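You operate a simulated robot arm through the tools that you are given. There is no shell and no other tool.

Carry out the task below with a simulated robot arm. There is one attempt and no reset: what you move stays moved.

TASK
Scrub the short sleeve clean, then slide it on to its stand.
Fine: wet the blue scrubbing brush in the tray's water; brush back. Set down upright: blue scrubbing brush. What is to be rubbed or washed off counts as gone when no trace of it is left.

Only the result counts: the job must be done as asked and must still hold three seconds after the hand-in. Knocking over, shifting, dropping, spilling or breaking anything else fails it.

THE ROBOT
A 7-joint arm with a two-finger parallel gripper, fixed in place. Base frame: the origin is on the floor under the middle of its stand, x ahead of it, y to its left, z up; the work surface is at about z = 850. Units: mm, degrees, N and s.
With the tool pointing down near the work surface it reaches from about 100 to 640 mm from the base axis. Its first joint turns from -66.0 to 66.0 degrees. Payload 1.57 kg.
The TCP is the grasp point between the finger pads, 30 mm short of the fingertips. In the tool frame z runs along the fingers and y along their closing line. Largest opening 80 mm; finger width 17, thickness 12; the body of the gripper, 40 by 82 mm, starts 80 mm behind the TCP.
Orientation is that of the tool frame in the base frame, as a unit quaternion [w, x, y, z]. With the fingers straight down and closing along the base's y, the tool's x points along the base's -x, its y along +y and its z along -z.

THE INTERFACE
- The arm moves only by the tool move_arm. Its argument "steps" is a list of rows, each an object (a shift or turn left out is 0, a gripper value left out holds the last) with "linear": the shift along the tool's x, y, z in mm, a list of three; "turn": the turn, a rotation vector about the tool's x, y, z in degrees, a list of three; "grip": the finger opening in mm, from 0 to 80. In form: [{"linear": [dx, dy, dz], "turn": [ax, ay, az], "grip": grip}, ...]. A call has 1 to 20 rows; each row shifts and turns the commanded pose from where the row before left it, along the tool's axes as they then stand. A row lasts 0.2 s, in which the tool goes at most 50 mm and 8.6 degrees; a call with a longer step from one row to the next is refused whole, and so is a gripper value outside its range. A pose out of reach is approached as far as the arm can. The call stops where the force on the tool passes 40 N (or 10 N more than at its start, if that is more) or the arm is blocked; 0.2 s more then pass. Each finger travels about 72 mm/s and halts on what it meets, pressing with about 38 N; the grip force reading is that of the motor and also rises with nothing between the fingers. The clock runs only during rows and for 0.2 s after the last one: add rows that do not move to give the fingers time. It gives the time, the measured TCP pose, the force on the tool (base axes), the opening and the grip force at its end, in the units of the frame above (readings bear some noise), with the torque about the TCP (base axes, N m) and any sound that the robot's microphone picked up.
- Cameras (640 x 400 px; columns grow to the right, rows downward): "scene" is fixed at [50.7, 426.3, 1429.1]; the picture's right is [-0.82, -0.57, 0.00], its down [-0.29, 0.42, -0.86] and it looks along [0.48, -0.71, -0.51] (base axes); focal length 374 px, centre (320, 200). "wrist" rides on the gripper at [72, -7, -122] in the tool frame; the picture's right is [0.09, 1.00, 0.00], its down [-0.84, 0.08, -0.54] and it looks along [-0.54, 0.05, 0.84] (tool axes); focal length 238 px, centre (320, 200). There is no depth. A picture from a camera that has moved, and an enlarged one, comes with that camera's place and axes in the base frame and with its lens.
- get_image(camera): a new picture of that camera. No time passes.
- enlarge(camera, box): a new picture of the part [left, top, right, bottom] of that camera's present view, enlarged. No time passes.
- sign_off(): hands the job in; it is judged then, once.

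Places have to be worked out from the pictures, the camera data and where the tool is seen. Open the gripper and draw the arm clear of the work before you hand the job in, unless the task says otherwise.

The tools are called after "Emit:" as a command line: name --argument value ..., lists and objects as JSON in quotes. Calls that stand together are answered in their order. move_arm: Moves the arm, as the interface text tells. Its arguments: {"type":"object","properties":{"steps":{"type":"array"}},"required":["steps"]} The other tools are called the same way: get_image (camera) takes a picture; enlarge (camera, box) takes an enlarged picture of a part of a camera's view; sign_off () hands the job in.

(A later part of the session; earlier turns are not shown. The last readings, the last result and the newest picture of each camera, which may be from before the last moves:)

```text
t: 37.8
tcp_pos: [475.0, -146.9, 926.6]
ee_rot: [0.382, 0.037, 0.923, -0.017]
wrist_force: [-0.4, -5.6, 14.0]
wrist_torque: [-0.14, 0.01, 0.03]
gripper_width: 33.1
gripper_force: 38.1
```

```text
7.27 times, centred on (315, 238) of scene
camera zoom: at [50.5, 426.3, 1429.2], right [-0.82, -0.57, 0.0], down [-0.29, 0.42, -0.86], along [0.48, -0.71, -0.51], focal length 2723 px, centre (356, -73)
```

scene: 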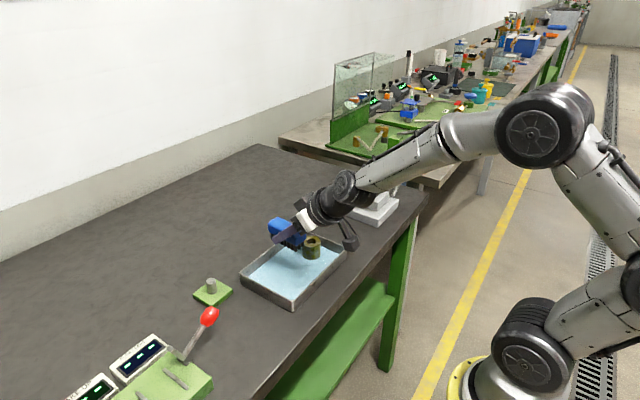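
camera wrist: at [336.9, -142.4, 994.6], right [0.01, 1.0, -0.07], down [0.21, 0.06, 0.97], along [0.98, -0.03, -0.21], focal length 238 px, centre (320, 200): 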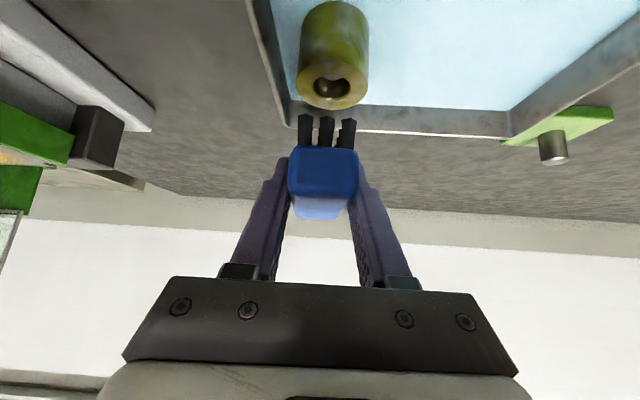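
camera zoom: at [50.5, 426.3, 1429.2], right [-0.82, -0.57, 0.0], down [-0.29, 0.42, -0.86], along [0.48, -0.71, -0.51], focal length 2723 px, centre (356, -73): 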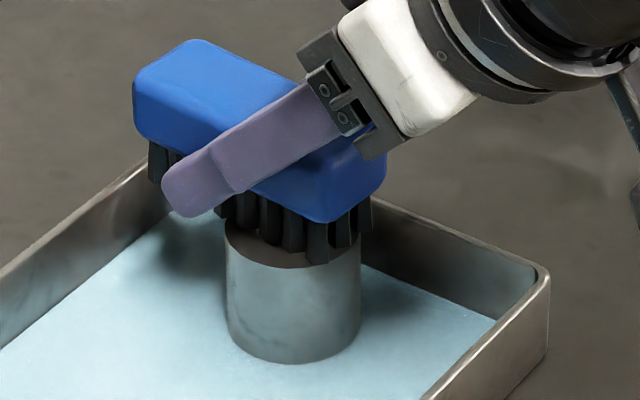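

The whole sleeve now looks bare metal. I give one more full set of strokes to be sure, then lift off and inspect.

Emit:
move_arm --steps '[{"linear": [-7, 0, 7]}, {"linear": [7, 0, -7]}, {"linear": [7, 0, -7]}, {"linear": [-7, 0, 7]}, {"linear": [0, 7, 0]}, {"linear": [-7, 0, 7]}, {"linear": [7, 0, -7]}, {"linear": [7, 0, -7]}, {"linear": [-7, 0, 7]}, {"linear": [0, -7, 0]}, {"linear": [0, -7, 0]}, {"linear": [-7, 0, 7]}, {"linear": [7, 0, -7]}, {"linear": [7, 0, -7]}, {"linear": [-7, 0, 7]}, {"linear": [0, 7, 0]}, {"linear": [-7, 0, -7]}, {"linear": [-14, 0, -14]}, {"linear": [-14, 0, -14]}, {}]'

Emit:
enlarge --camera "scene" --box '[280, 210, 350, 265]'

Emit:
enlarge --camera "wrist" --box '[240, 0, 420, 230]'

```text
t: 42.0
tcp_pos: [474.5, -145.3, 974.1]
ee_rot: [0.382, 0.037, 0.923, -0.015]
wrist_force: [-0.3, -1.0, -0.5]
wrist_torque: [0.04, -0.01, 0.03]
gripper_width: 33.1
gripper_force: 38.2
```

```text
7.27 times, centred on (315, 238) of scene
camera zoom: at [50.7, 426.3, 1429.1], right [-0.82, -0.57, 0.0], down [-0.29, 0.42, -0.86], along [0.48, -0.71, -0.51], focal length 2723 px, centre (356, -73)
```

zoom: 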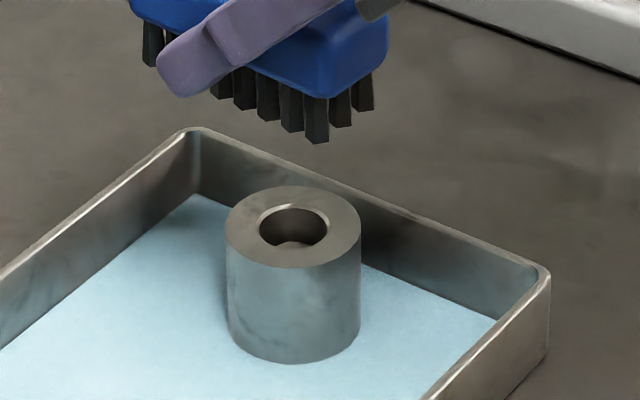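

```text
1.74 times, centred on (330, 115) of wrist
camera zoom: at [336.8, -142.4, 1009.8], right [0.01, 1.0, -0.06], down [0.22, 0.06, 0.97], along [0.98, -0.03, -0.21], focal length 414 px, centre (303, 348)
```

zoom: 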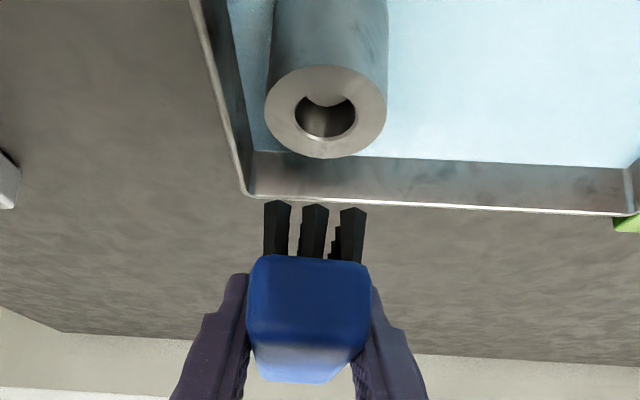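

The sleeve looks bare all over. I enlarge it strongly to check for any remaining trace.

Emit:
enlarge --camera "scene" --box '[296, 230, 328, 264]'

Emit:
enlarge --camera "scene" --box '[186, 270, 240, 310]'

Emit:
enlarge --camera "wrist" --box '[300, 0, 370, 80]'

```text
11.76 times, centred on (312, 247) of scene
camera zoom: at [50.7, 426.3, 1429.1], right [-0.82, -0.57, 0.0], down [-0.29, 0.42, -0.86], along [0.48, -0.71, -0.51], focal length 4406 px, centre (414, -353)
```

zoom: 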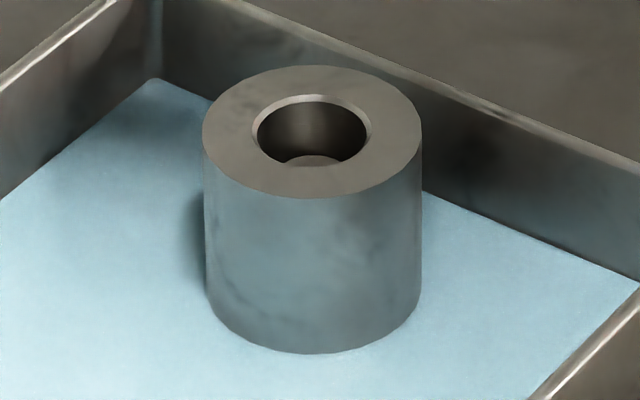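

```text
10.00 times, centred on (213, 290) of scene
camera zoom: at [50.7, 426.3, 1429.1], right [-0.82, -0.57, 0.0], down [-0.29, 0.42, -0.86], along [0.48, -0.71, -0.51], focal length 3745 px, centre (1390, -700)
```

zoom: 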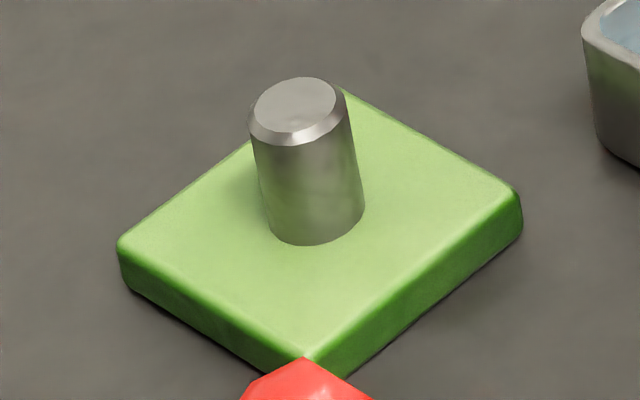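

```text
5.00 times, centred on (335, 40) of wrist
camera zoom: at [336.8, -142.4, 1009.8], right [0.01, 1.0, -0.06], down [0.22, 0.06, 0.97], along [0.98, -0.03, -0.21], focal length 1192 px, centre (245, 1000)
```

zoom: 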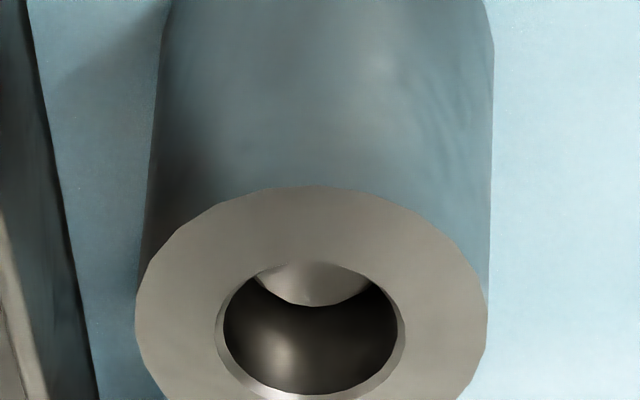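

It looks fully clean; to be certain that no faint trace remains I lower again and give one more set of strokes, then compare.

Emit:
move_arm --steps '[{"linear": [14, 0, 14]}, {"linear": [14, 0, 14]}, {"linear": [6, 0, 6]}, {"linear": [1, 0, 1]}, {"linear": [-7, 0, 7]}, {"linear": [7, 0, -7]}, {"linear": [7, 0, -7]}, {"linear": [-7, 0, 7]}, {"linear": [0, 7, 0]}, {"linear": [-7, 0, 7]}, {"linear": [7, 0, -7]}, {"linear": [7, 0, -7]}, {"linear": [-7, 0, 7]}, {"linear": [0, -7, 0]}, {"linear": [0, -7, 0]}, {"linear": [-7, 0, 7]}, {"linear": [7, 0, -7]}, {"linear": [7, 0, -7]}, {"linear": [-7, 0, 7]}, {"linear": [0, 7, 0]}]'

Emit:
move_arm --steps '[{"linear": [-7, 0, -7]}, {"linear": [-14, 0, -14]}, {"linear": [-14, 0, -14]}, {}]'

Emit:
enlarge --camera "scene" --box '[296, 230, 328, 264]'

Emit:
enlarge --camera "scene" --box '[250, 170, 370, 270]'

Emit:
get_image --camera "wrist"

```text
t: 46.2
tcp_pos: [474.6, -144.8, 926.1]
ee_rot: [0.383, 0.036, 0.923, -0.016]
wrist_force: [0.5, -2.8, 9.1]
wrist_torque: [-0.15, -0.05, 0.01]
gripper_width: 33.4
gripper_force: 38.0
```

```text
t: 47.2
tcp_pos: [474.9, -145.0, 975.1]
ee_rot: [0.381, 0.036, 0.924, -0.015]
wrist_force: [-1.0, -0.8, -0.9]
wrist_torque: [0.02, -0.02, 0.01]
gripper_width: 33.0
gripper_force: 38.2
```

```text
11.76 times, centred on (312, 247) of scene
camera zoom: at [50.7, 426.3, 1429.1], right [-0.82, -0.57, 0.0], down [-0.29, 0.42, -0.86], along [0.48, -0.71, -0.51], focal length 4406 px, centre (414, -353)
```

zoom: 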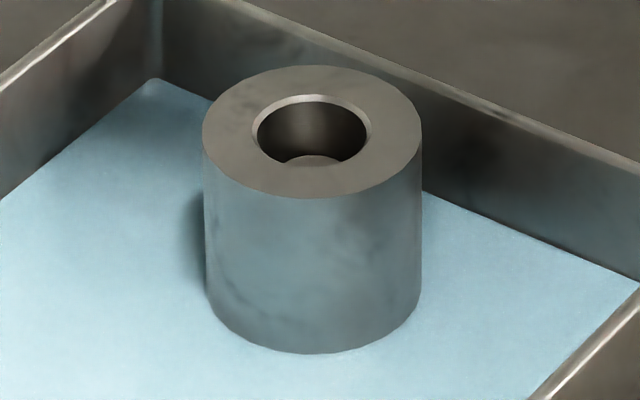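

```text
4.00 times, centred on (310, 220) of scene
camera zoom: at [50.7, 426.3, 1429.1], right [-0.82, -0.57, 0.0], down [-0.29, 0.42, -0.86], along [0.48, -0.71, -0.51], focal length 1498 px, centre (360, 120)
```

zoom: 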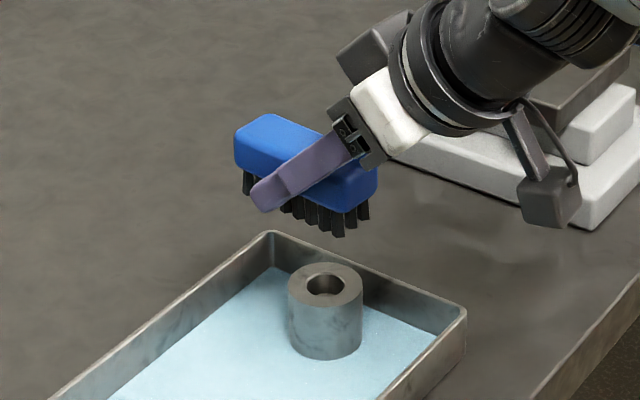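

```text
taken
camera wrist: at [337.5, -143.3, 1009.6], right [0.01, 1.0, -0.06], down [0.22, 0.06, 0.97], along [0.98, -0.03, -0.21], focal length 238 px, centre (320, 200)
```

wrist: 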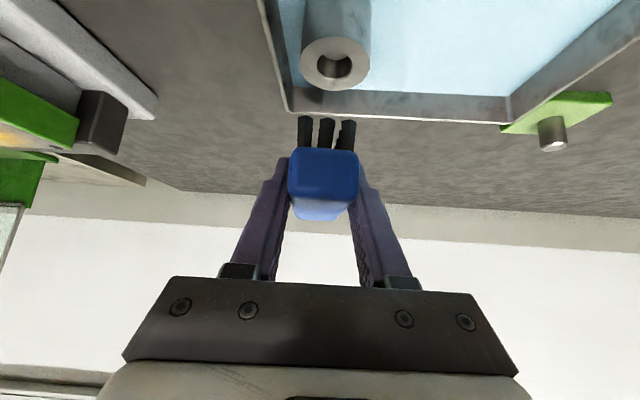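

The view is unchanged, so the sleeve is clean, and the brush sits in the grip as it did at pick-up. I carry the brush back above its original place.

Emit:
move_arm --steps '[{"linear": [-3, -13.8, 3]}, {"linear": [-5.9, -27.6, 5.9]}, {"linear": [-5.9, -27.6, 5.9]}, {"linear": [-5.9, -27.6, 5.9]}, {"linear": [-3.1, -14, 3.1]}, {}, {"linear": [14, 0, 14]}, {"linear": [14, 0, 14]}, {"linear": [14, 0, 14]}, {"linear": [10, 0, 10]}, {}, {}]'

Emit:
enlarge --camera "scene" --box '[280, 170, 400, 250]'

```text
t: 49.8
tcp_pos: [498.7, -258.5, 901.2]
ee_rot: [0.382, 0.036, 0.923, -0.015]
wrist_force: [-0.4, -0.4, -0.6]
wrist_torque: [-0.01, -0.04, 0.01]
gripper_width: 33.2
gripper_force: 38.0
```

```text
5.00 times, centred on (340, 210) of scene
camera zoom: at [50.7, 426.3, 1429.1], right [-0.82, -0.57, 0.0], down [-0.29, 0.42, -0.86], along [0.48, -0.71, -0.51], focal length 1872 px, centre (220, 150)
```

zoom: 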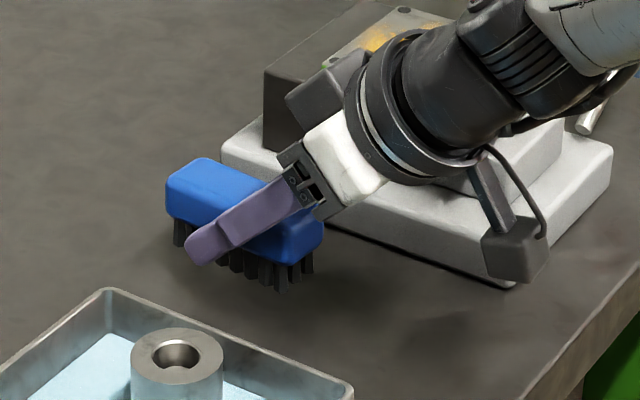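

The brush is 20 mm above its place. I lower it the last bit in small steps until the bristles touch.

Emit:
move_arm --steps '[{"linear": [7, 0, 7]}, {"linear": [4.5, 0, 4.5]}, {"linear": [1, 0, 1]}, {"linear": [0.8, 0, 0.8]}, {}]'

```text
t: 51.0
tcp_pos: [499.6, -258.8, 883.0]
ee_rot: [0.381, 0.036, 0.924, -0.014]
wrist_force: [-0.1, 1.1, -0.5]
wrist_torque: [0.02, 0.01, -0.02]
gripper_width: 33.1
gripper_force: 38.1
```

Not touching yet at z 883; about 2 mm more.

Emit:
move_arm --steps '[{"linear": [0.7, 0, 0.7]}, {"linear": [0.7, 0, 0.7]}, {}]'

```text
t: 51.8
tcp_pos: [500.5, -258.2, 880.3]
ee_rot: [0.382, 0.037, 0.923, -0.015]
wrist_force: [0.0, -0.4, 0.6]
wrist_torque: [-0.01, -0.06, 0.0]
gripper_width: 33.1
gripper_force: 38.4
```

Now just in contact with the table (force +0.6 N) at the pick-up pose. I open the fingers and then look.

Emit:
move_arm --steps '[{"linear": [0.2, 0, 0.2]}, {"grip": 45}, {"grip": 60}, {}, {}]'

Emit:
enlarge --camera "scene" --box '[280, 170, 400, 250]'

Emit:
get_image --camera "wrist"

```text
t: 53.0
tcp_pos: [498.2, -258.9, 879.0]
ee_rot: [0.383, 0.036, 0.923, -0.014]
wrist_force: [-0.4, -0.6, 0.4]
wrist_torque: [0.01, 0.03, 0.01]
gripper_width: 60.1
gripper_force: 0.0
```

```text
5.00 times, centred on (340, 210) of scene
camera zoom: at [50.7, 426.3, 1429.1], right [-0.82, -0.57, 0.0], down [-0.29, 0.42, -0.86], along [0.48, -0.71, -0.51], focal length 1872 px, centre (220, 150)
```

zoom: 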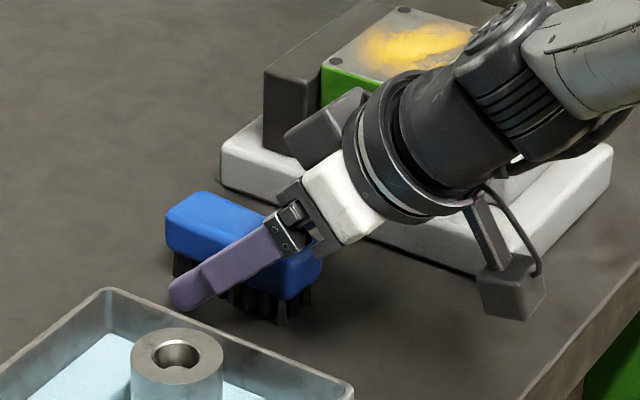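

```text
taken
camera wrist: at [361.6, -255.3, 915.0], right [0.01, 1.0, -0.07], down [0.21, 0.06, 0.97], along [0.98, -0.03, -0.21], focal length 238 px, centre (320, 200)
```

wrist: 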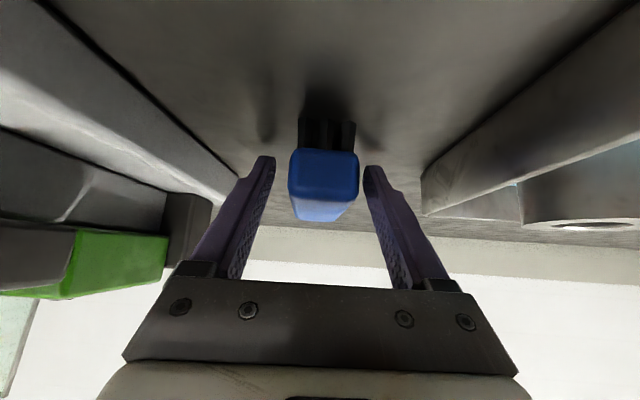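

The brush stands upright at its original place. I raise the tool straight up, clear of it.

Emit:
move_arm --steps '[{"linear": [-5, 0, -5]}, {"linear": [-14, 0, -14]}, {"linear": [-22, 0, -22]}, {"linear": [-28, 0, -28]}, {"linear": [-28, 0, -28]}, {}]'

Emit:
enlarge --camera "scene" --box '[300, 200, 348, 240]'

```text
t: 54.4
tcp_pos: [499.2, -259.8, 1017.1]
ee_rot: [0.382, 0.037, 0.923, -0.015]
wrist_force: [0.7, -0.6, -0.1]
wrist_torque: [0.0, 0.03, 0.01]
gripper_width: 60.1
gripper_force: 0.0
```

```text
10.00 times, centred on (324, 220) of scene
camera zoom: at [50.7, 426.3, 1429.1], right [-0.82, -0.57, 0.0], down [-0.29, 0.42, -0.86], along [0.48, -0.71, -0.51], focal length 3745 px, centre (280, 0)
```

zoom: 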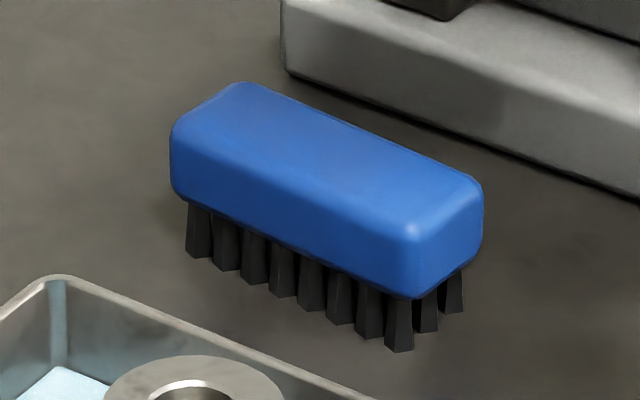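

The brush is back in exactly its original place. Next I bring the tool upright and yaw it 90 degrees so the fingers close along x around the sleeve, clear of the near tray wall.

Emit:
move_arm --steps '[{"turn": [0, 7.5, 0]}, {"turn": [0, 7.5, 0]}, {"turn": [0, 7.5, 0]}, {"turn": [0, 7.5, 0]}, {"turn": [0, 7.5, 0]}, {"turn": [0, 7.5, 0]}, {"turn": [0, 0, -8.59]}, {"turn": [0, 0, -8.59]}, {"turn": [0, 0, -8.59]}, {"turn": [0, 0, -8.59]}, {"turn": [0, 0, -8.59]}, {"turn": [0, 0, -8.59]}, {"turn": [0, 0, -8.59]}, {"turn": [0, 0, -8.59]}, {"turn": [0, 0, -8.59]}, {"turn": [0, 0, -8.59]}, {"turn": [0, 0, -8.6]}, {}, {}]'

Emit:
get_image --camera "scene"

Emit:
get_image --camera "wrist"

```text
t: 58.4
tcp_pos: [499.2, -257.3, 1016.3]
ee_rot: [0.0, 0.707, -0.707, 0.0]
wrist_force: [0.5, 0.5, 0.2]
wrist_torque: [0.01, -0.01, -0.02]
gripper_width: 60.0
gripper_force: 0.0
```

```text
taken
```

scene: 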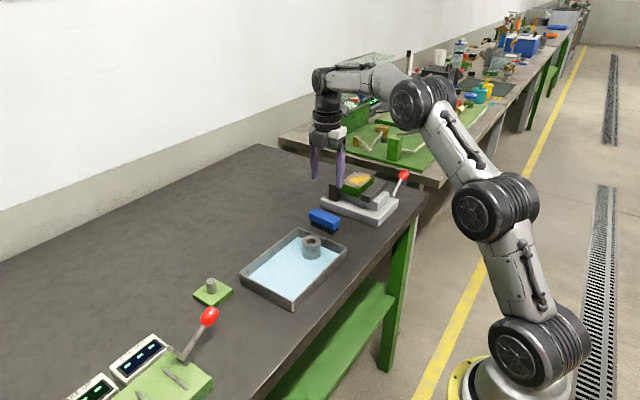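

```text
taken
camera wrist: at [505.9, -331.5, 1138.8], right [-1.0, -0.09, 0.0], down [-0.08, 0.84, 0.54], along [-0.05, 0.54, -0.84], focal length 238 px, centre (320, 200)
```

wrist: 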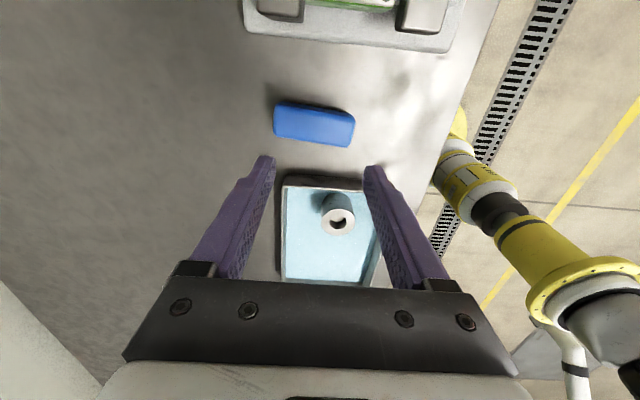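

The tool is upright with its fingers closing along x. I move so the wrist camera looks squarely at the sleeve, for accurate measurement.

Emit:
move_arm --steps '[{"linear": [-14, 20, 0]}, {"linear": [-14, 20, 0]}, {}, {}]'

Emit:
get_image --camera "wrist"

Emit:
enlarge --camera "wrist" --box '[270, 150, 370, 250]'

```text
t: 59.4
tcp_pos: [458.4, -228.2, 1016.5]
ee_rot: [0.0, 0.707, -0.707, 0.0]
wrist_force: [0.0, -0.4, -0.5]
wrist_torque: [0.01, -0.05, 0.03]
gripper_width: 60.1
gripper_force: 0.2
```

```text
taken
camera wrist: at [464.8, -302.2, 1139.4], right [-1.0, -0.09, 0.0], down [-0.08, 0.84, 0.54], along [-0.05, 0.54, -0.84], focal length 238 px, centre (320, 200)
```

wrist: 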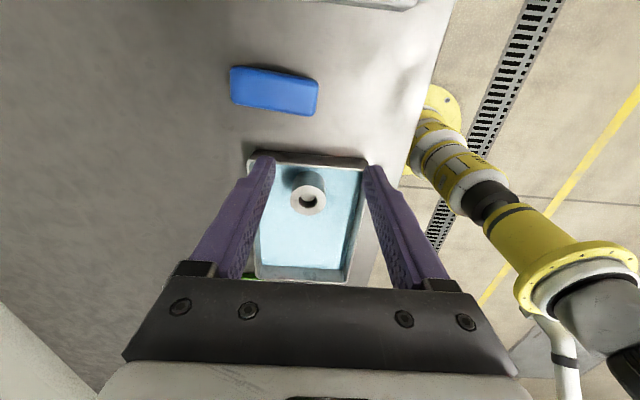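

```text
4.00 times, centred on (320, 200) of wrist
camera zoom: at [464.8, -302.2, 1139.4], right [-1.0, -0.09, 0.0], down [-0.08, 0.84, 0.54], along [-0.05, 0.54, -0.84], focal length 953 px, centre (320, 200)
```

zoom: 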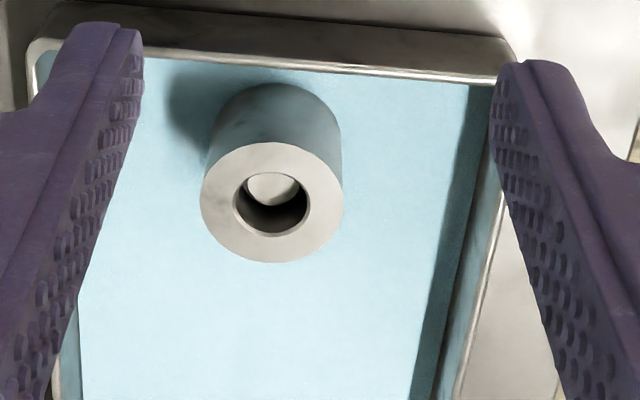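

The sleeve's axis comes out at about (464.7, -143.6) with its top at z 896. I move the tool over it and lower partway to check the alignment.

Emit:
move_arm --steps '[{"linear": [-29, -2.3, 0]}, {"linear": [-29, -2.3, 0]}, {"linear": [-28.6, -2.4, 0]}, {}, {"linear": [0, 0, 25]}, {"linear": [0, 0, 25]}, {"linear": [0, 0, 25]}, {}, {}]'

Emit:
get_image --camera "wrist"

Emit:
enlarge --camera "scene" --box '[240, 160, 380, 280]'

```text
t: 61.4
tcp_pos: [465.5, -144.5, 939.7]
ee_rot: [0.0, 0.707, -0.707, 0.0]
wrist_force: [-0.1, -0.2, 0.2]
wrist_torque: [0.02, 0.0, 0.02]
gripper_width: 60.0
gripper_force: 0.1
```

```text
taken
camera wrist: at [471.2, -216.8, 1063.2], right [-1.0, -0.09, 0.0], down [-0.08, 0.84, 0.54], along [-0.05, 0.54, -0.84], focal length 238 px, centre (320, 200)
```

wrist: 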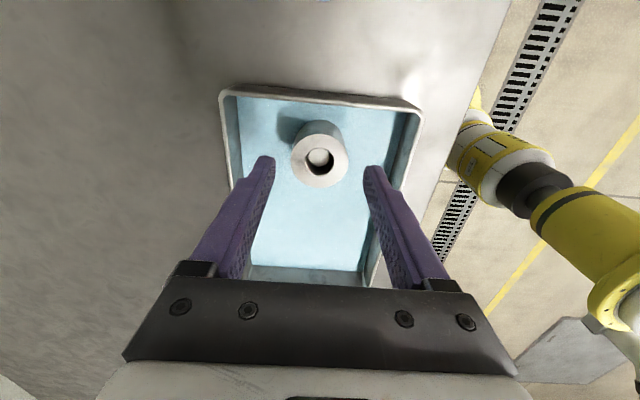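

```text
3.33 times, centred on (310, 220) of scene
camera zoom: at [50.7, 426.3, 1429.1], right [-0.82, -0.57, 0.0], down [-0.29, 0.42, -0.86], along [0.48, -0.71, -0.51], focal length 1248 px, centre (353, 133)
```

zoom: 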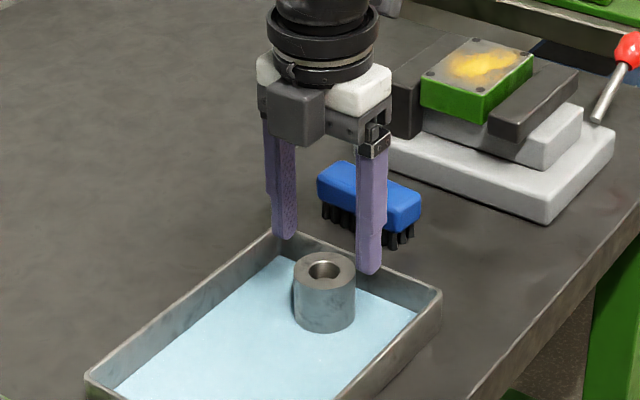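

The sleeve sits centred between the fingers. I enlarge for a precise check before lowering.

Emit:
enlarge --camera "wrist" --box '[240, 100, 400, 220]'

```text
3.33 times, centred on (320, 160) of wrist
camera zoom: at [471.2, -216.8, 1063.2], right [-1.0, -0.09, 0.0], down [-0.08, 0.84, 0.54], along [-0.05, 0.54, -0.84], focal length 794 px, centre (320, 333)
```

zoom: 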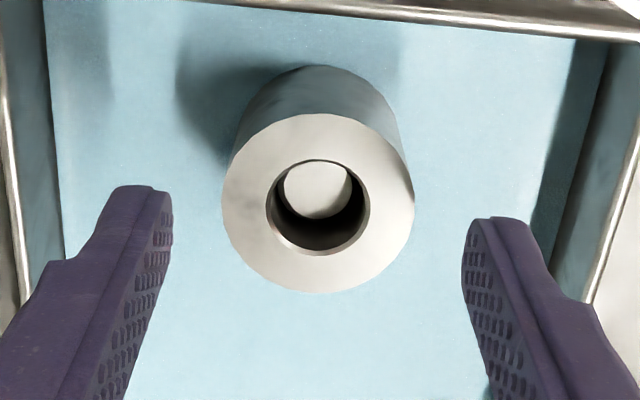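

The sleeve is within 1 mm of the grip's centre. I lower 53 mm, so that the fingertips end about 4 mm above the tray floor.

Emit:
move_arm --steps '[{"linear": [0, 0, 20]}, {"linear": [0, 0, 18]}, {"linear": [0, 0, 10]}, {"linear": [0, 0, 5]}, {}, {}]'

Emit:
get_image --camera "wrist"

Emit:
enlarge --camera "scene" --box '[250, 190, 370, 290]'

```text
t: 62.8
tcp_pos: [465.1, -144.4, 888.4]
ee_rot: [0.0, -0.707, 0.708, 0.0]
wrist_force: [0.3, 0.4, -0.5]
wrist_torque: [0.0, 0.04, -0.02]
gripper_width: 60.1
gripper_force: 0.1
```

```text
taken
camera wrist: at [472.3, -216.7, 1011.2], right [-1.0, -0.09, 0.0], down [-0.08, 0.84, 0.54], along [-0.05, 0.54, -0.84], focal length 238 px, centre (320, 200)
```

wrist: 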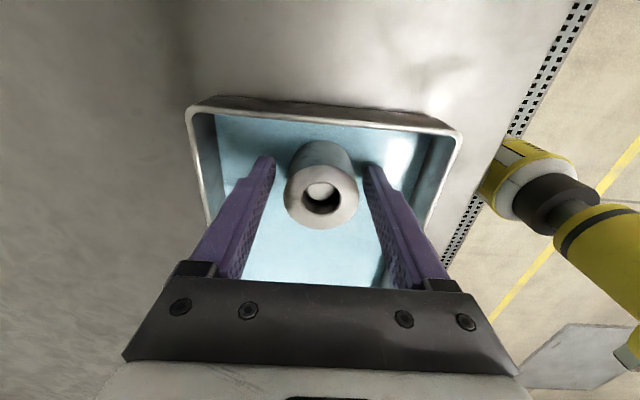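

```text
4.00 times, centred on (310, 240) of scene
camera zoom: at [50.7, 426.3, 1429.1], right [-0.82, -0.57, 0.0], down [-0.29, 0.42, -0.86], along [0.48, -0.71, -0.51], focal length 1498 px, centre (360, 40)
```

zoom: 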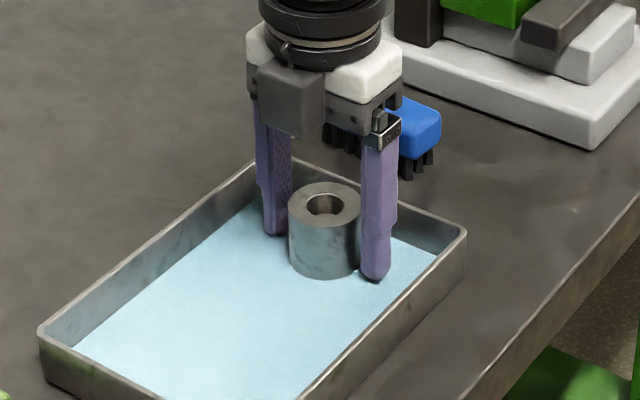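

The fingers are on either side of the sleeve, clear of walls and floor. I close on it.

Emit:
move_arm --steps '[{"grip": 50}, {"grip": 20}, {}, {}, {}]'

Emit:
enlarge --camera "wrist" --box '[240, 110, 400, 250]'

```text
t: 64.0
tcp_pos: [465.8, -143.6, 889.0]
ee_rot: [0.001, 0.707, -0.707, -0.001]
wrist_force: [-10.3, 0.4, 3.6]
wrist_torque: [0.02, -0.12, 0.06]
gripper_width: 43.6
gripper_force: 37.4
```

```text
2.86 times, centred on (320, 180) of wrist
camera zoom: at [471.7, -216.7, 1011.1], right [-1.0, -0.09, 0.0], down [-0.08, 0.84, 0.54], along [-0.05, 0.54, -0.84], focal length 681 px, centre (320, 257)
```

zoom: 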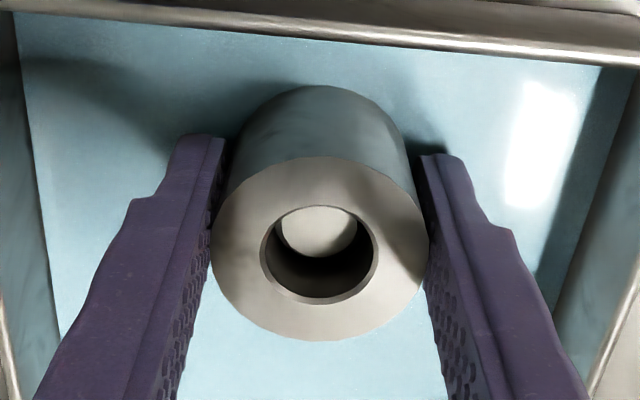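

Gripped at 43.6 mm, with a side force of -10 N in x: the peg is slightly to the -x side of the fingers' middle. I shift 0.7 mm that way to relieve it.

Emit:
move_arm --steps '[{"linear": [0, 0.7, 0]}, {}, {}]'

```text
t: 64.8
tcp_pos: [465.3, -143.9, 887.5]
ee_rot: [0.001, 0.707, -0.707, 0.0]
wrist_force: [-2.9, 0.7, 0.1]
wrist_torque: [0.01, 0.12, 0.01]
gripper_width: 43.3
gripper_force: 37.9
```

The side force is down to -3 N. I shift 0.2 mm more and lift gently 12 mm, checking the hold.

Emit:
move_arm --steps '[{"linear": [0, 0.25, 0]}, {"linear": [0, 0, -2]}, {"linear": [0, 0, -4]}, {"linear": [0, 0, -6]}, {}]'

Emit:
enlarge --camera "scene" --box '[250, 190, 370, 290]'

Emit:
enlarge --camera "wrist" --box '[240, 110, 400, 250]'

```text
t: 66.0
tcp_pos: [465.8, -143.9, 900.7]
ee_rot: [0.0, -0.707, 0.707, 0.001]
wrist_force: [-0.1, 0.1, -2.2]
wrist_torque: [0.01, -0.02, -0.03]
gripper_width: 43.4
gripper_force: 38.1
```

```text
4.00 times, centred on (310, 240) of scene
camera zoom: at [50.7, 426.3, 1429.1], right [-0.82, -0.57, 0.0], down [-0.29, 0.42, -0.86], along [0.48, -0.71, -0.51], focal length 1498 px, centre (360, 40)
```

zoom: 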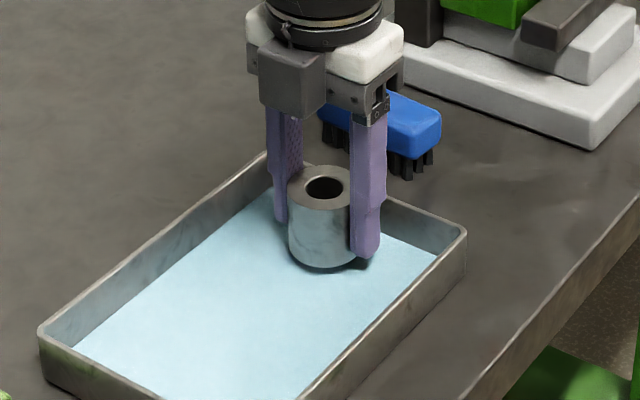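

```text
2.86 times, centred on (320, 180) of wrist
camera zoom: at [472.0, -217.2, 1023.6], right [-1.0, -0.09, 0.0], down [-0.08, 0.84, 0.54], along [-0.05, 0.54, -0.84], focal length 681 px, centre (320, 257)
```

zoom: 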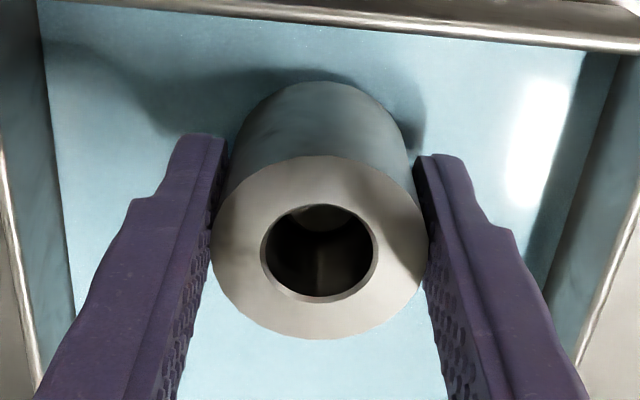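

The sleeve came off the peg freely and is held straight. I lift it another 65 mm to clear the tray.

Emit:
move_arm --steps '[{"linear": [0, 0, -10]}, {"linear": [0, 0, -18]}, {"linear": [0, 0, -20]}, {"linear": [0, 0, -17]}, {}]'

Emit:
get_image --camera "scene"

Emit:
get_image --camera "wrist"

```text
t: 67.2
tcp_pos: [464.4, -143.6, 966.9]
ee_rot: [0.0, -0.707, 0.707, 0.0]
wrist_force: [-0.2, 0.2, -1.8]
wrist_torque: [-0.01, -0.02, -0.01]
gripper_width: 43.5
gripper_force: 37.8
```

```text
taken
```

scene: 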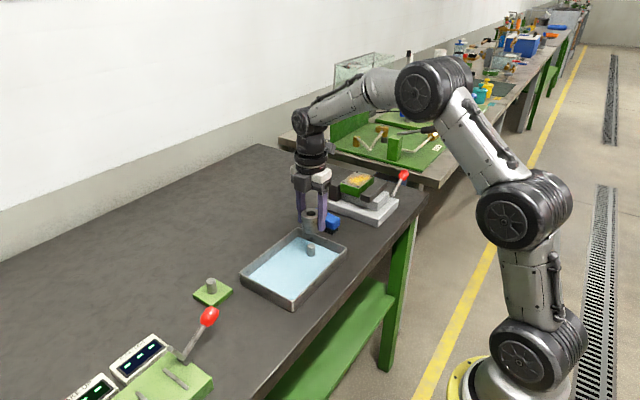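

```text
taken
camera wrist: at [471.1, -217.1, 1089.7], right [-1.0, -0.09, 0.0], down [-0.08, 0.84, 0.54], along [-0.05, 0.54, -0.84], focal length 238 px, centre (320, 200)
```

wrist: 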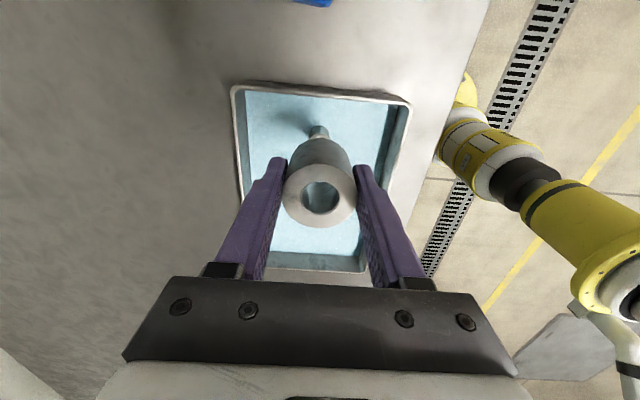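

The tray's peg shows just below the sleeve in this view, with the tool exactly above it: a good reference for the stand's peg. I record it enlarged.

Emit:
enlarge --camera "wrist" --box '[280, 100, 360, 150]'

Emit:
enlarge --camera "scene" --box '[280, 200, 350, 265]'

```text
8.00 times, centred on (320, 125) of wrist
camera zoom: at [471.1, -217.1, 1089.7], right [-1.0, -0.09, 0.0], down [-0.08, 0.84, 0.54], along [-0.05, 0.54, -0.84], focal length 1907 px, centre (320, 800)
```

zoom: 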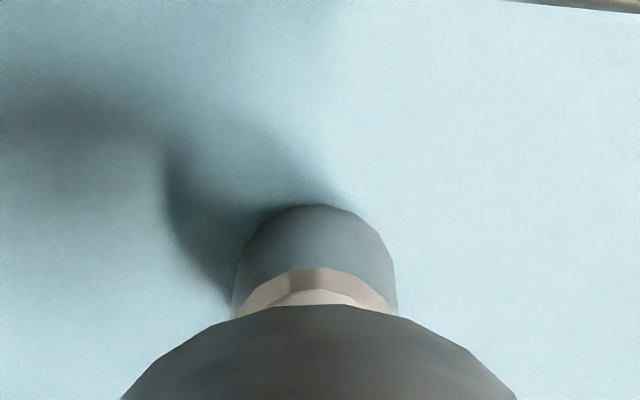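

```text
6.15 times, centred on (315, 232) of scene
camera zoom: at [50.7, 426.3, 1429.1], right [-0.82, -0.57, 0.0], down [-0.29, 0.42, -0.86], along [0.48, -0.71, -0.51], focal length 2304 px, centre (351, 0)
```

zoom: 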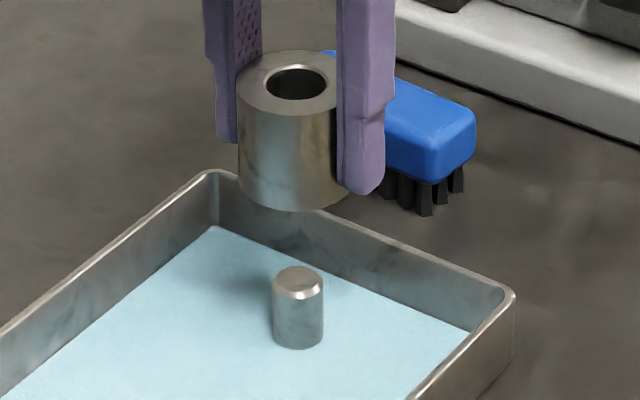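

The reference view is recorded. Now I carry the sleeve to above the stand at about (557, 77), 10 mm higher because its peg stands about 10 mm higher.

Emit:
move_arm --steps '[{"linear": [-15, -6, -5]}, {"linear": [-34, -14.4, -5]}, {"linear": [-36, -15, 0]}, {"linear": [-36, -15, 0]}, {"linear": [-36, -15, 0]}, {"linear": [-36, -15, 0]}, {"linear": [-28, -12, 0]}, {}, {}]'

Emit:
get_image --camera "wrist"

Emit:
get_image --camera "scene"

```text
t: 69.2
tcp_pos: [558.7, 78.6, 974.9]
ee_rot: [0.0, 0.707, -0.707, 0.001]
wrist_force: [-0.5, -0.6, -1.5]
wrist_torque: [0.0, 0.02, -0.01]
gripper_width: 43.5
gripper_force: 37.8
```

```text
taken
camera wrist: at [564.5, 4.1, 1097.3], right [-1.0, -0.09, 0.0], down [-0.08, 0.84, 0.54], along [-0.05, 0.54, -0.84], focal length 238 px, centre (320, 200)
```

wrist: 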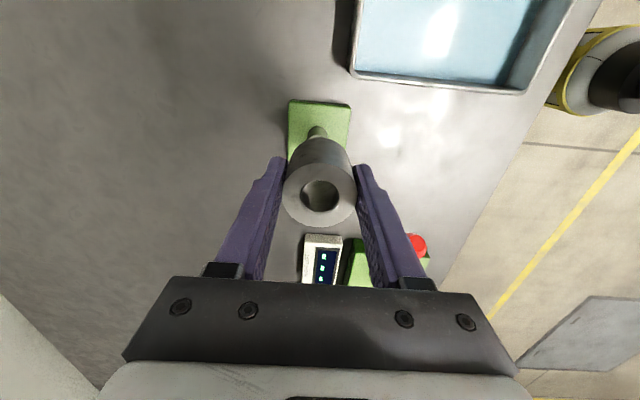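

```text
taken
```

scene: 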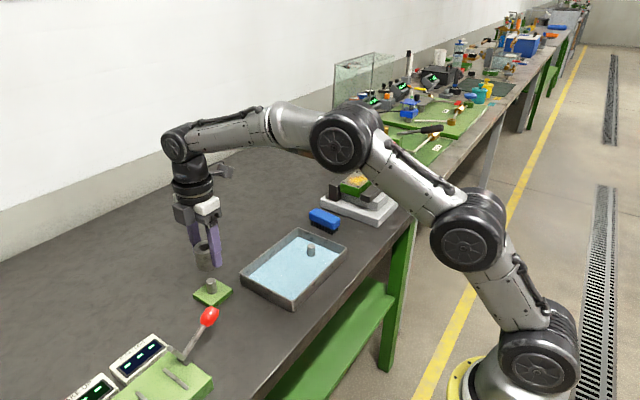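

The stand's peg shows below the sleeve, close to where the reference peg was. I enlarge the same part of the view to compare.

Emit:
enlarge --camera "wrist" --box '[280, 100, 360, 150]'

Emit:
enlarge --camera "scene" --box '[170, 230, 250, 310]'

```text
8.00 times, centred on (320, 125) of wrist
camera zoom: at [564.5, 4.1, 1097.3], right [-1.0, -0.09, 0.0], down [-0.08, 0.84, 0.54], along [-0.05, 0.54, -0.84], focal length 1907 px, centre (320, 800)
```

zoom: 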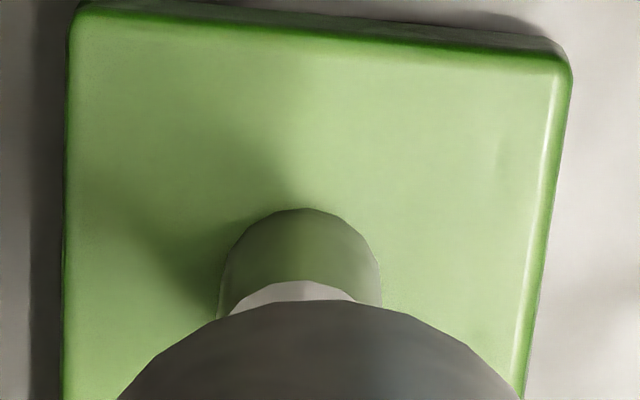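

```text
5.00 times, centred on (210, 270) of scene
camera zoom: at [50.8, 426.4, 1429.1], right [-0.82, -0.57, 0.0], down [-0.29, 0.42, -0.86], along [0.48, -0.71, -0.51], focal length 1872 px, centre (870, -150)
```

zoom: 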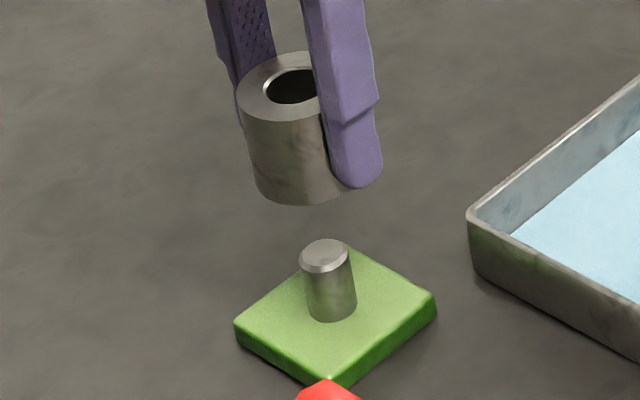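

Compared with the reference, the peg appears about 1.7 mm further toward +x and nearly right in y. I shift 1.7 mm in x and check from both cameras.

Emit:
move_arm --steps '[{"linear": [0, -1.7, 0]}, {}, {}]'

Emit:
enlarge --camera "wrist" --box '[280, 100, 360, 150]'

Emit:
enlarge --camera "scene" --box '[190, 235, 240, 300]'

```text
t: 70.0
tcp_pos: [559.6, 76.7, 975.9]
ee_rot: [0.0, 0.707, -0.707, 0.001]
wrist_force: [-0.5, 0.3, -1.1]
wrist_torque: [0.02, 0.03, 0.02]
gripper_width: 43.3
gripper_force: 38.2
```

```text
8.00 times, centred on (320, 125) of wrist
camera zoom: at [566.0, 3.9, 1097.7], right [-1.0, -0.09, 0.0], down [-0.08, 0.84, 0.54], along [-0.05, 0.54, -0.84], focal length 1907 px, centre (320, 800)
```

zoom: 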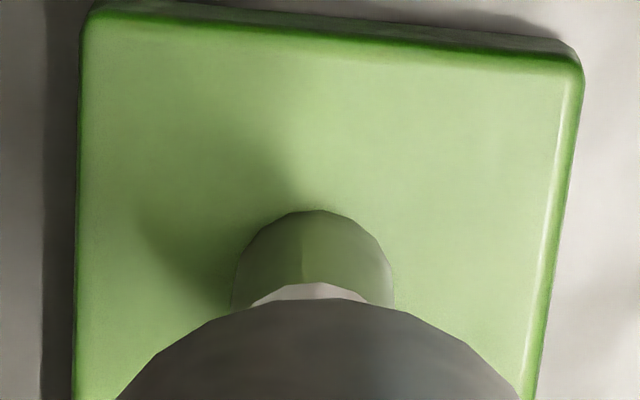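

```text
6.15 times, centred on (215, 268) of scene
camera zoom: at [50.8, 426.4, 1429.1], right [-0.82, -0.57, 0.0], down [-0.29, 0.42, -0.86], along [0.48, -0.71, -0.51], focal length 2304 px, centre (966, -215)
```

zoom: 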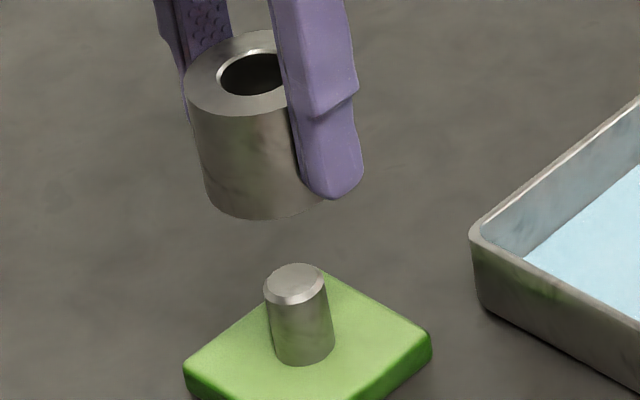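

Both views agree the sleeve is above the peg to within about 1 mm. I lower 38 mm, to just above the peg's top, and check again from the side.

Emit:
move_arm --steps '[{"linear": [0, -0.3, 12]}, {"linear": [0, 0, 14]}, {"linear": [0, 0, 12]}, {}, {}]'

Emit:
enlarge --camera "scene" --box '[190, 245, 240, 310]'

Emit:
get_image --camera "wrist"

```text
t: 71.2
tcp_pos: [559.4, 77.4, 939.0]
ee_rot: [0.0, 0.708, -0.707, 0.001]
wrist_force: [0.4, 0.4, -1.7]
wrist_torque: [0.01, 0.01, 0.02]
gripper_width: 43.5
gripper_force: 38.0
```

```text
6.15 times, centred on (215, 278) of scene
camera zoom: at [50.8, 426.4, 1429.1], right [-0.82, -0.57, 0.0], down [-0.29, 0.42, -0.86], along [0.48, -0.71, -0.51], focal length 2304 px, centre (966, -277)
```

zoom: 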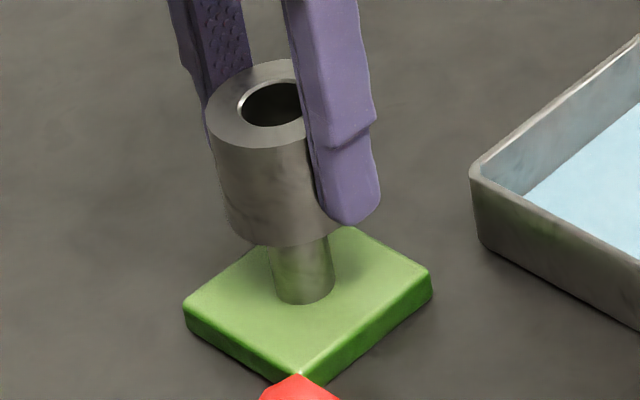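

```text
taken
camera wrist: at [565.5, 3.7, 1060.9], right [-1.0, -0.09, 0.0], down [-0.08, 0.84, 0.54], along [-0.05, 0.54, -0.84], focal length 238 px, centre (320, 200)
```

wrist: 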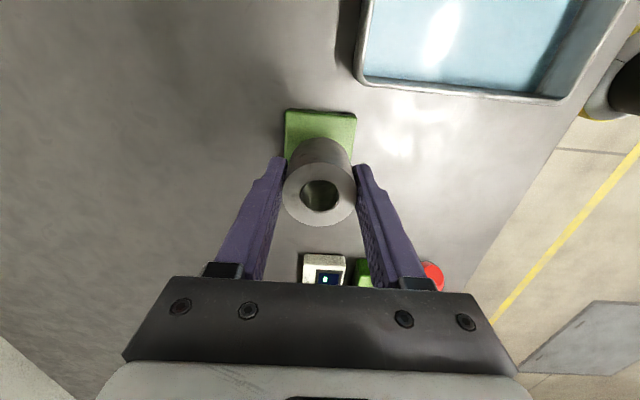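

The sleeve's bottom is now some 8 mm above the peg. I look through the bore in the wrist view to see the peg.

Emit:
enlarge --camera "wrist" --box '[280, 130, 360, 230]'

Emit:
enlarge --camera "scene" --box '[200, 262, 232, 300]'

```text
4.00 times, centred on (320, 180) of wrist
camera zoom: at [565.5, 3.7, 1060.9], right [-1.0, -0.09, 0.0], down [-0.08, 0.84, 0.54], along [-0.05, 0.54, -0.84], focal length 953 px, centre (320, 280)
```

zoom: 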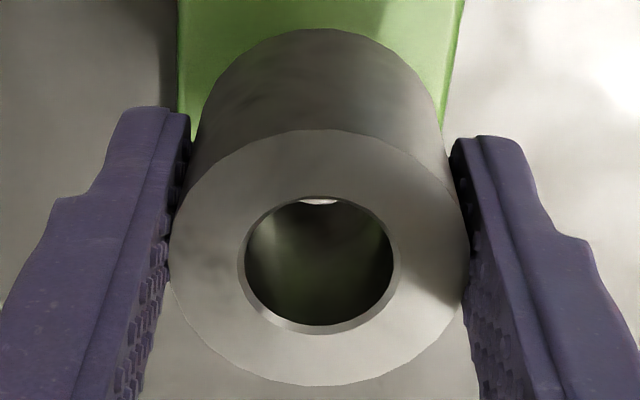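

```text
10.53 times, centred on (216, 281) of scene
camera zoom: at [50.8, 426.4, 1429.1], right [-0.82, -0.57, 0.0], down [-0.29, 0.42, -0.86], along [0.48, -0.71, -0.51], focal length 3942 px, centre (1415, -653)
```

zoom: 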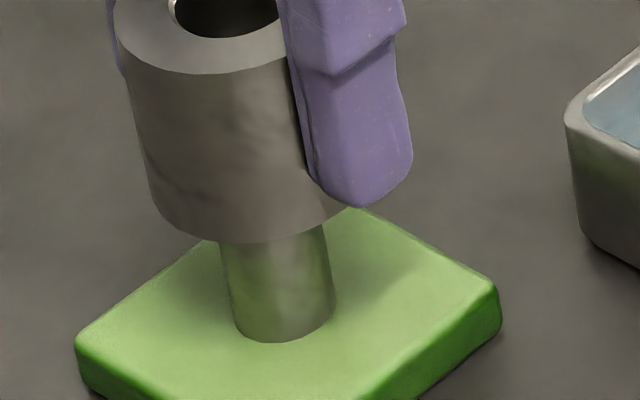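

The peg lines up with the bore in both views. I lower in 2 mm steps, watching the force for contact with the peg's edge.

Emit:
move_arm --steps '[{"linear": [0, 0, 2]}, {"linear": [0, 0, 2]}, {"linear": [0, 0, 2]}, {"linear": [0, 0, 2]}, {}]'

```text
t: 72.4
tcp_pos: [558.9, 76.2, 929.7]
ee_rot: [0.001, -0.707, 0.708, 0.0]
wrist_force: [-0.7, -0.1, -2.2]
wrist_torque: [0.0, 0.0, -0.01]
gripper_width: 43.5
gripper_force: 38.0
```

No contact at z 930; I go on 2 mm at a time.

Emit:
move_arm --steps '[{"linear": [0, 0, 1.5]}, {"linear": [0, 0, 1.5]}, {"linear": [0, 0, 1.5]}, {"linear": [0, 0, 1.5]}, {}]'

Emit:
enlarge --camera "wrist" --box '[280, 130, 360, 230]'

Emit:
enlarge --camera "scene" --box '[190, 255, 240, 310]'

```text
t: 73.6
tcp_pos: [558.5, 77.4, 924.6]
ee_rot: [-0.001, 0.707, -0.707, 0.0]
wrist_force: [3.8, 3.1, 0.0]
wrist_torque: [0.12, -0.15, 0.0]
gripper_width: 43.5
gripper_force: 37.3
```

```text
4.00 times, centred on (320, 180) of wrist
camera zoom: at [565.8, 4.3, 1046.3], right [-1.0, -0.09, 0.0], down [-0.08, 0.84, 0.54], along [-0.05, 0.54, -0.84], focal length 953 px, centre (320, 280)
```

zoom: 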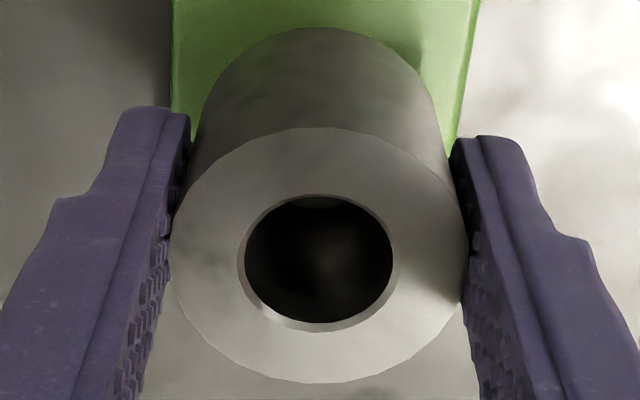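

```text
7.27 times, centred on (215, 282) of scene
camera zoom: at [50.8, 426.4, 1429.1], right [-0.82, -0.57, 0.0], down [-0.29, 0.42, -0.86], along [0.48, -0.71, -0.51], focal length 2723 px, centre (1084, -400)
```

zoom: 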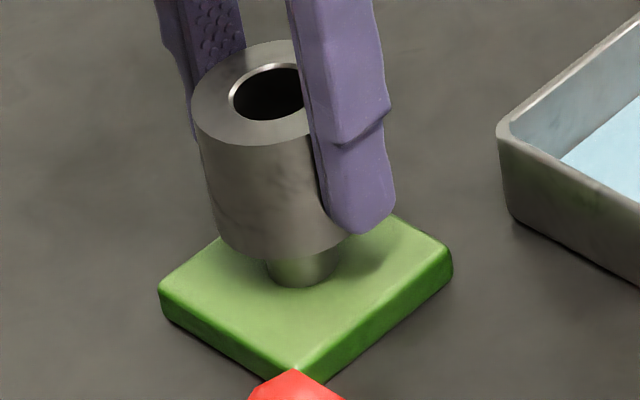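

The sleeve has entered over the peg's chamfer, with a light side push (+3.8, +3.1 N). I shift 0.4 mm toward +x and +y to relieve it.

Emit:
move_arm --steps '[{"linear": [-0.35, -0.4, 0]}, {}, {}]'

```text
t: 74.4
tcp_pos: [559.8, 77.9, 923.5]
ee_rot: [0.001, 0.708, -0.706, 0.0]
wrist_force: [2.3, 1.2, -0.3]
wrist_torque: [0.09, -0.08, -0.01]
gripper_width: 43.4
gripper_force: 38.0
```

The side force has dropped to about 2.5 N; a further small shift, then I lower 4 mm in small steps.

Emit:
move_arm --steps '[{"linear": [-0.3, -0.4, 0]}, {}, {"linear": [0, 0, 1]}, {"linear": [0, 0, 1]}, {}]'

```text
t: 75.6
tcp_pos: [559.4, 77.9, 922.4]
ee_rot: [0.001, 0.707, -0.707, 0.0]
wrist_force: [0.6, 0.8, -1.9]
wrist_torque: [-0.01, 0.01, 0.0]
gripper_width: 43.4
gripper_force: 37.8
```

Now free of side force. I continue down in 2.5 mm steps.

Emit:
move_arm --steps '[{"linear": [0, 0, 2]}, {"linear": [0, 0, 2.5]}, {"linear": [0, 0, 2.5]}, {"linear": [0, 0, 2.5]}, {}]'

```text
t: 76.8
tcp_pos: [560.6, 79.2, 912.8]
ee_rot: [-0.001, 0.707, -0.707, 0.0]
wrist_force: [-0.1, 0.3, -2.3]
wrist_torque: [0.03, 0.02, -0.03]
gripper_width: 43.2
gripper_force: 38.2
```

The sleeve slides freely at z 913; about 10 mm should remain. I keep lowering in smaller steps.

Emit:
move_arm --steps '[{"linear": [0, 0, 2]}, {"linear": [0, 0, 2]}, {"linear": [0, 0, 2]}, {}]'

Emit:
enlarge --camera "scene" --box '[190, 255, 240, 310]'

```text
t: 77.8
tcp_pos: [560.3, 78.8, 906.6]
ee_rot: [0.001, 0.707, -0.707, 0.0]
wrist_force: [0.5, 0.2, -1.6]
wrist_torque: [0.02, 0.01, -0.01]
gripper_width: 43.1
gripper_force: 38.2
```

```text
7.27 times, centred on (215, 282) of scene
camera zoom: at [50.8, 426.4, 1429.1], right [-0.82, -0.57, 0.0], down [-0.29, 0.42, -0.86], along [0.48, -0.71, -0.51], focal length 2723 px, centre (1084, -400)
```

zoom: 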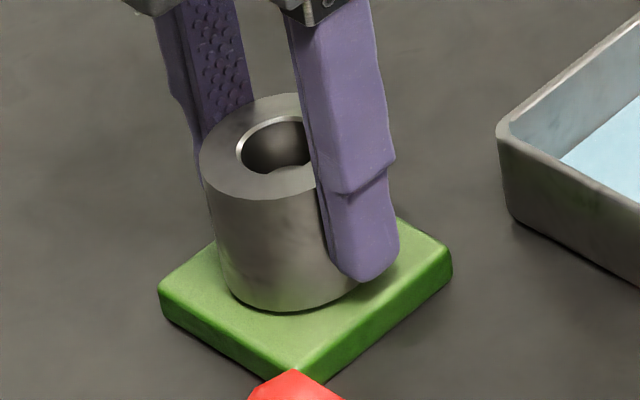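

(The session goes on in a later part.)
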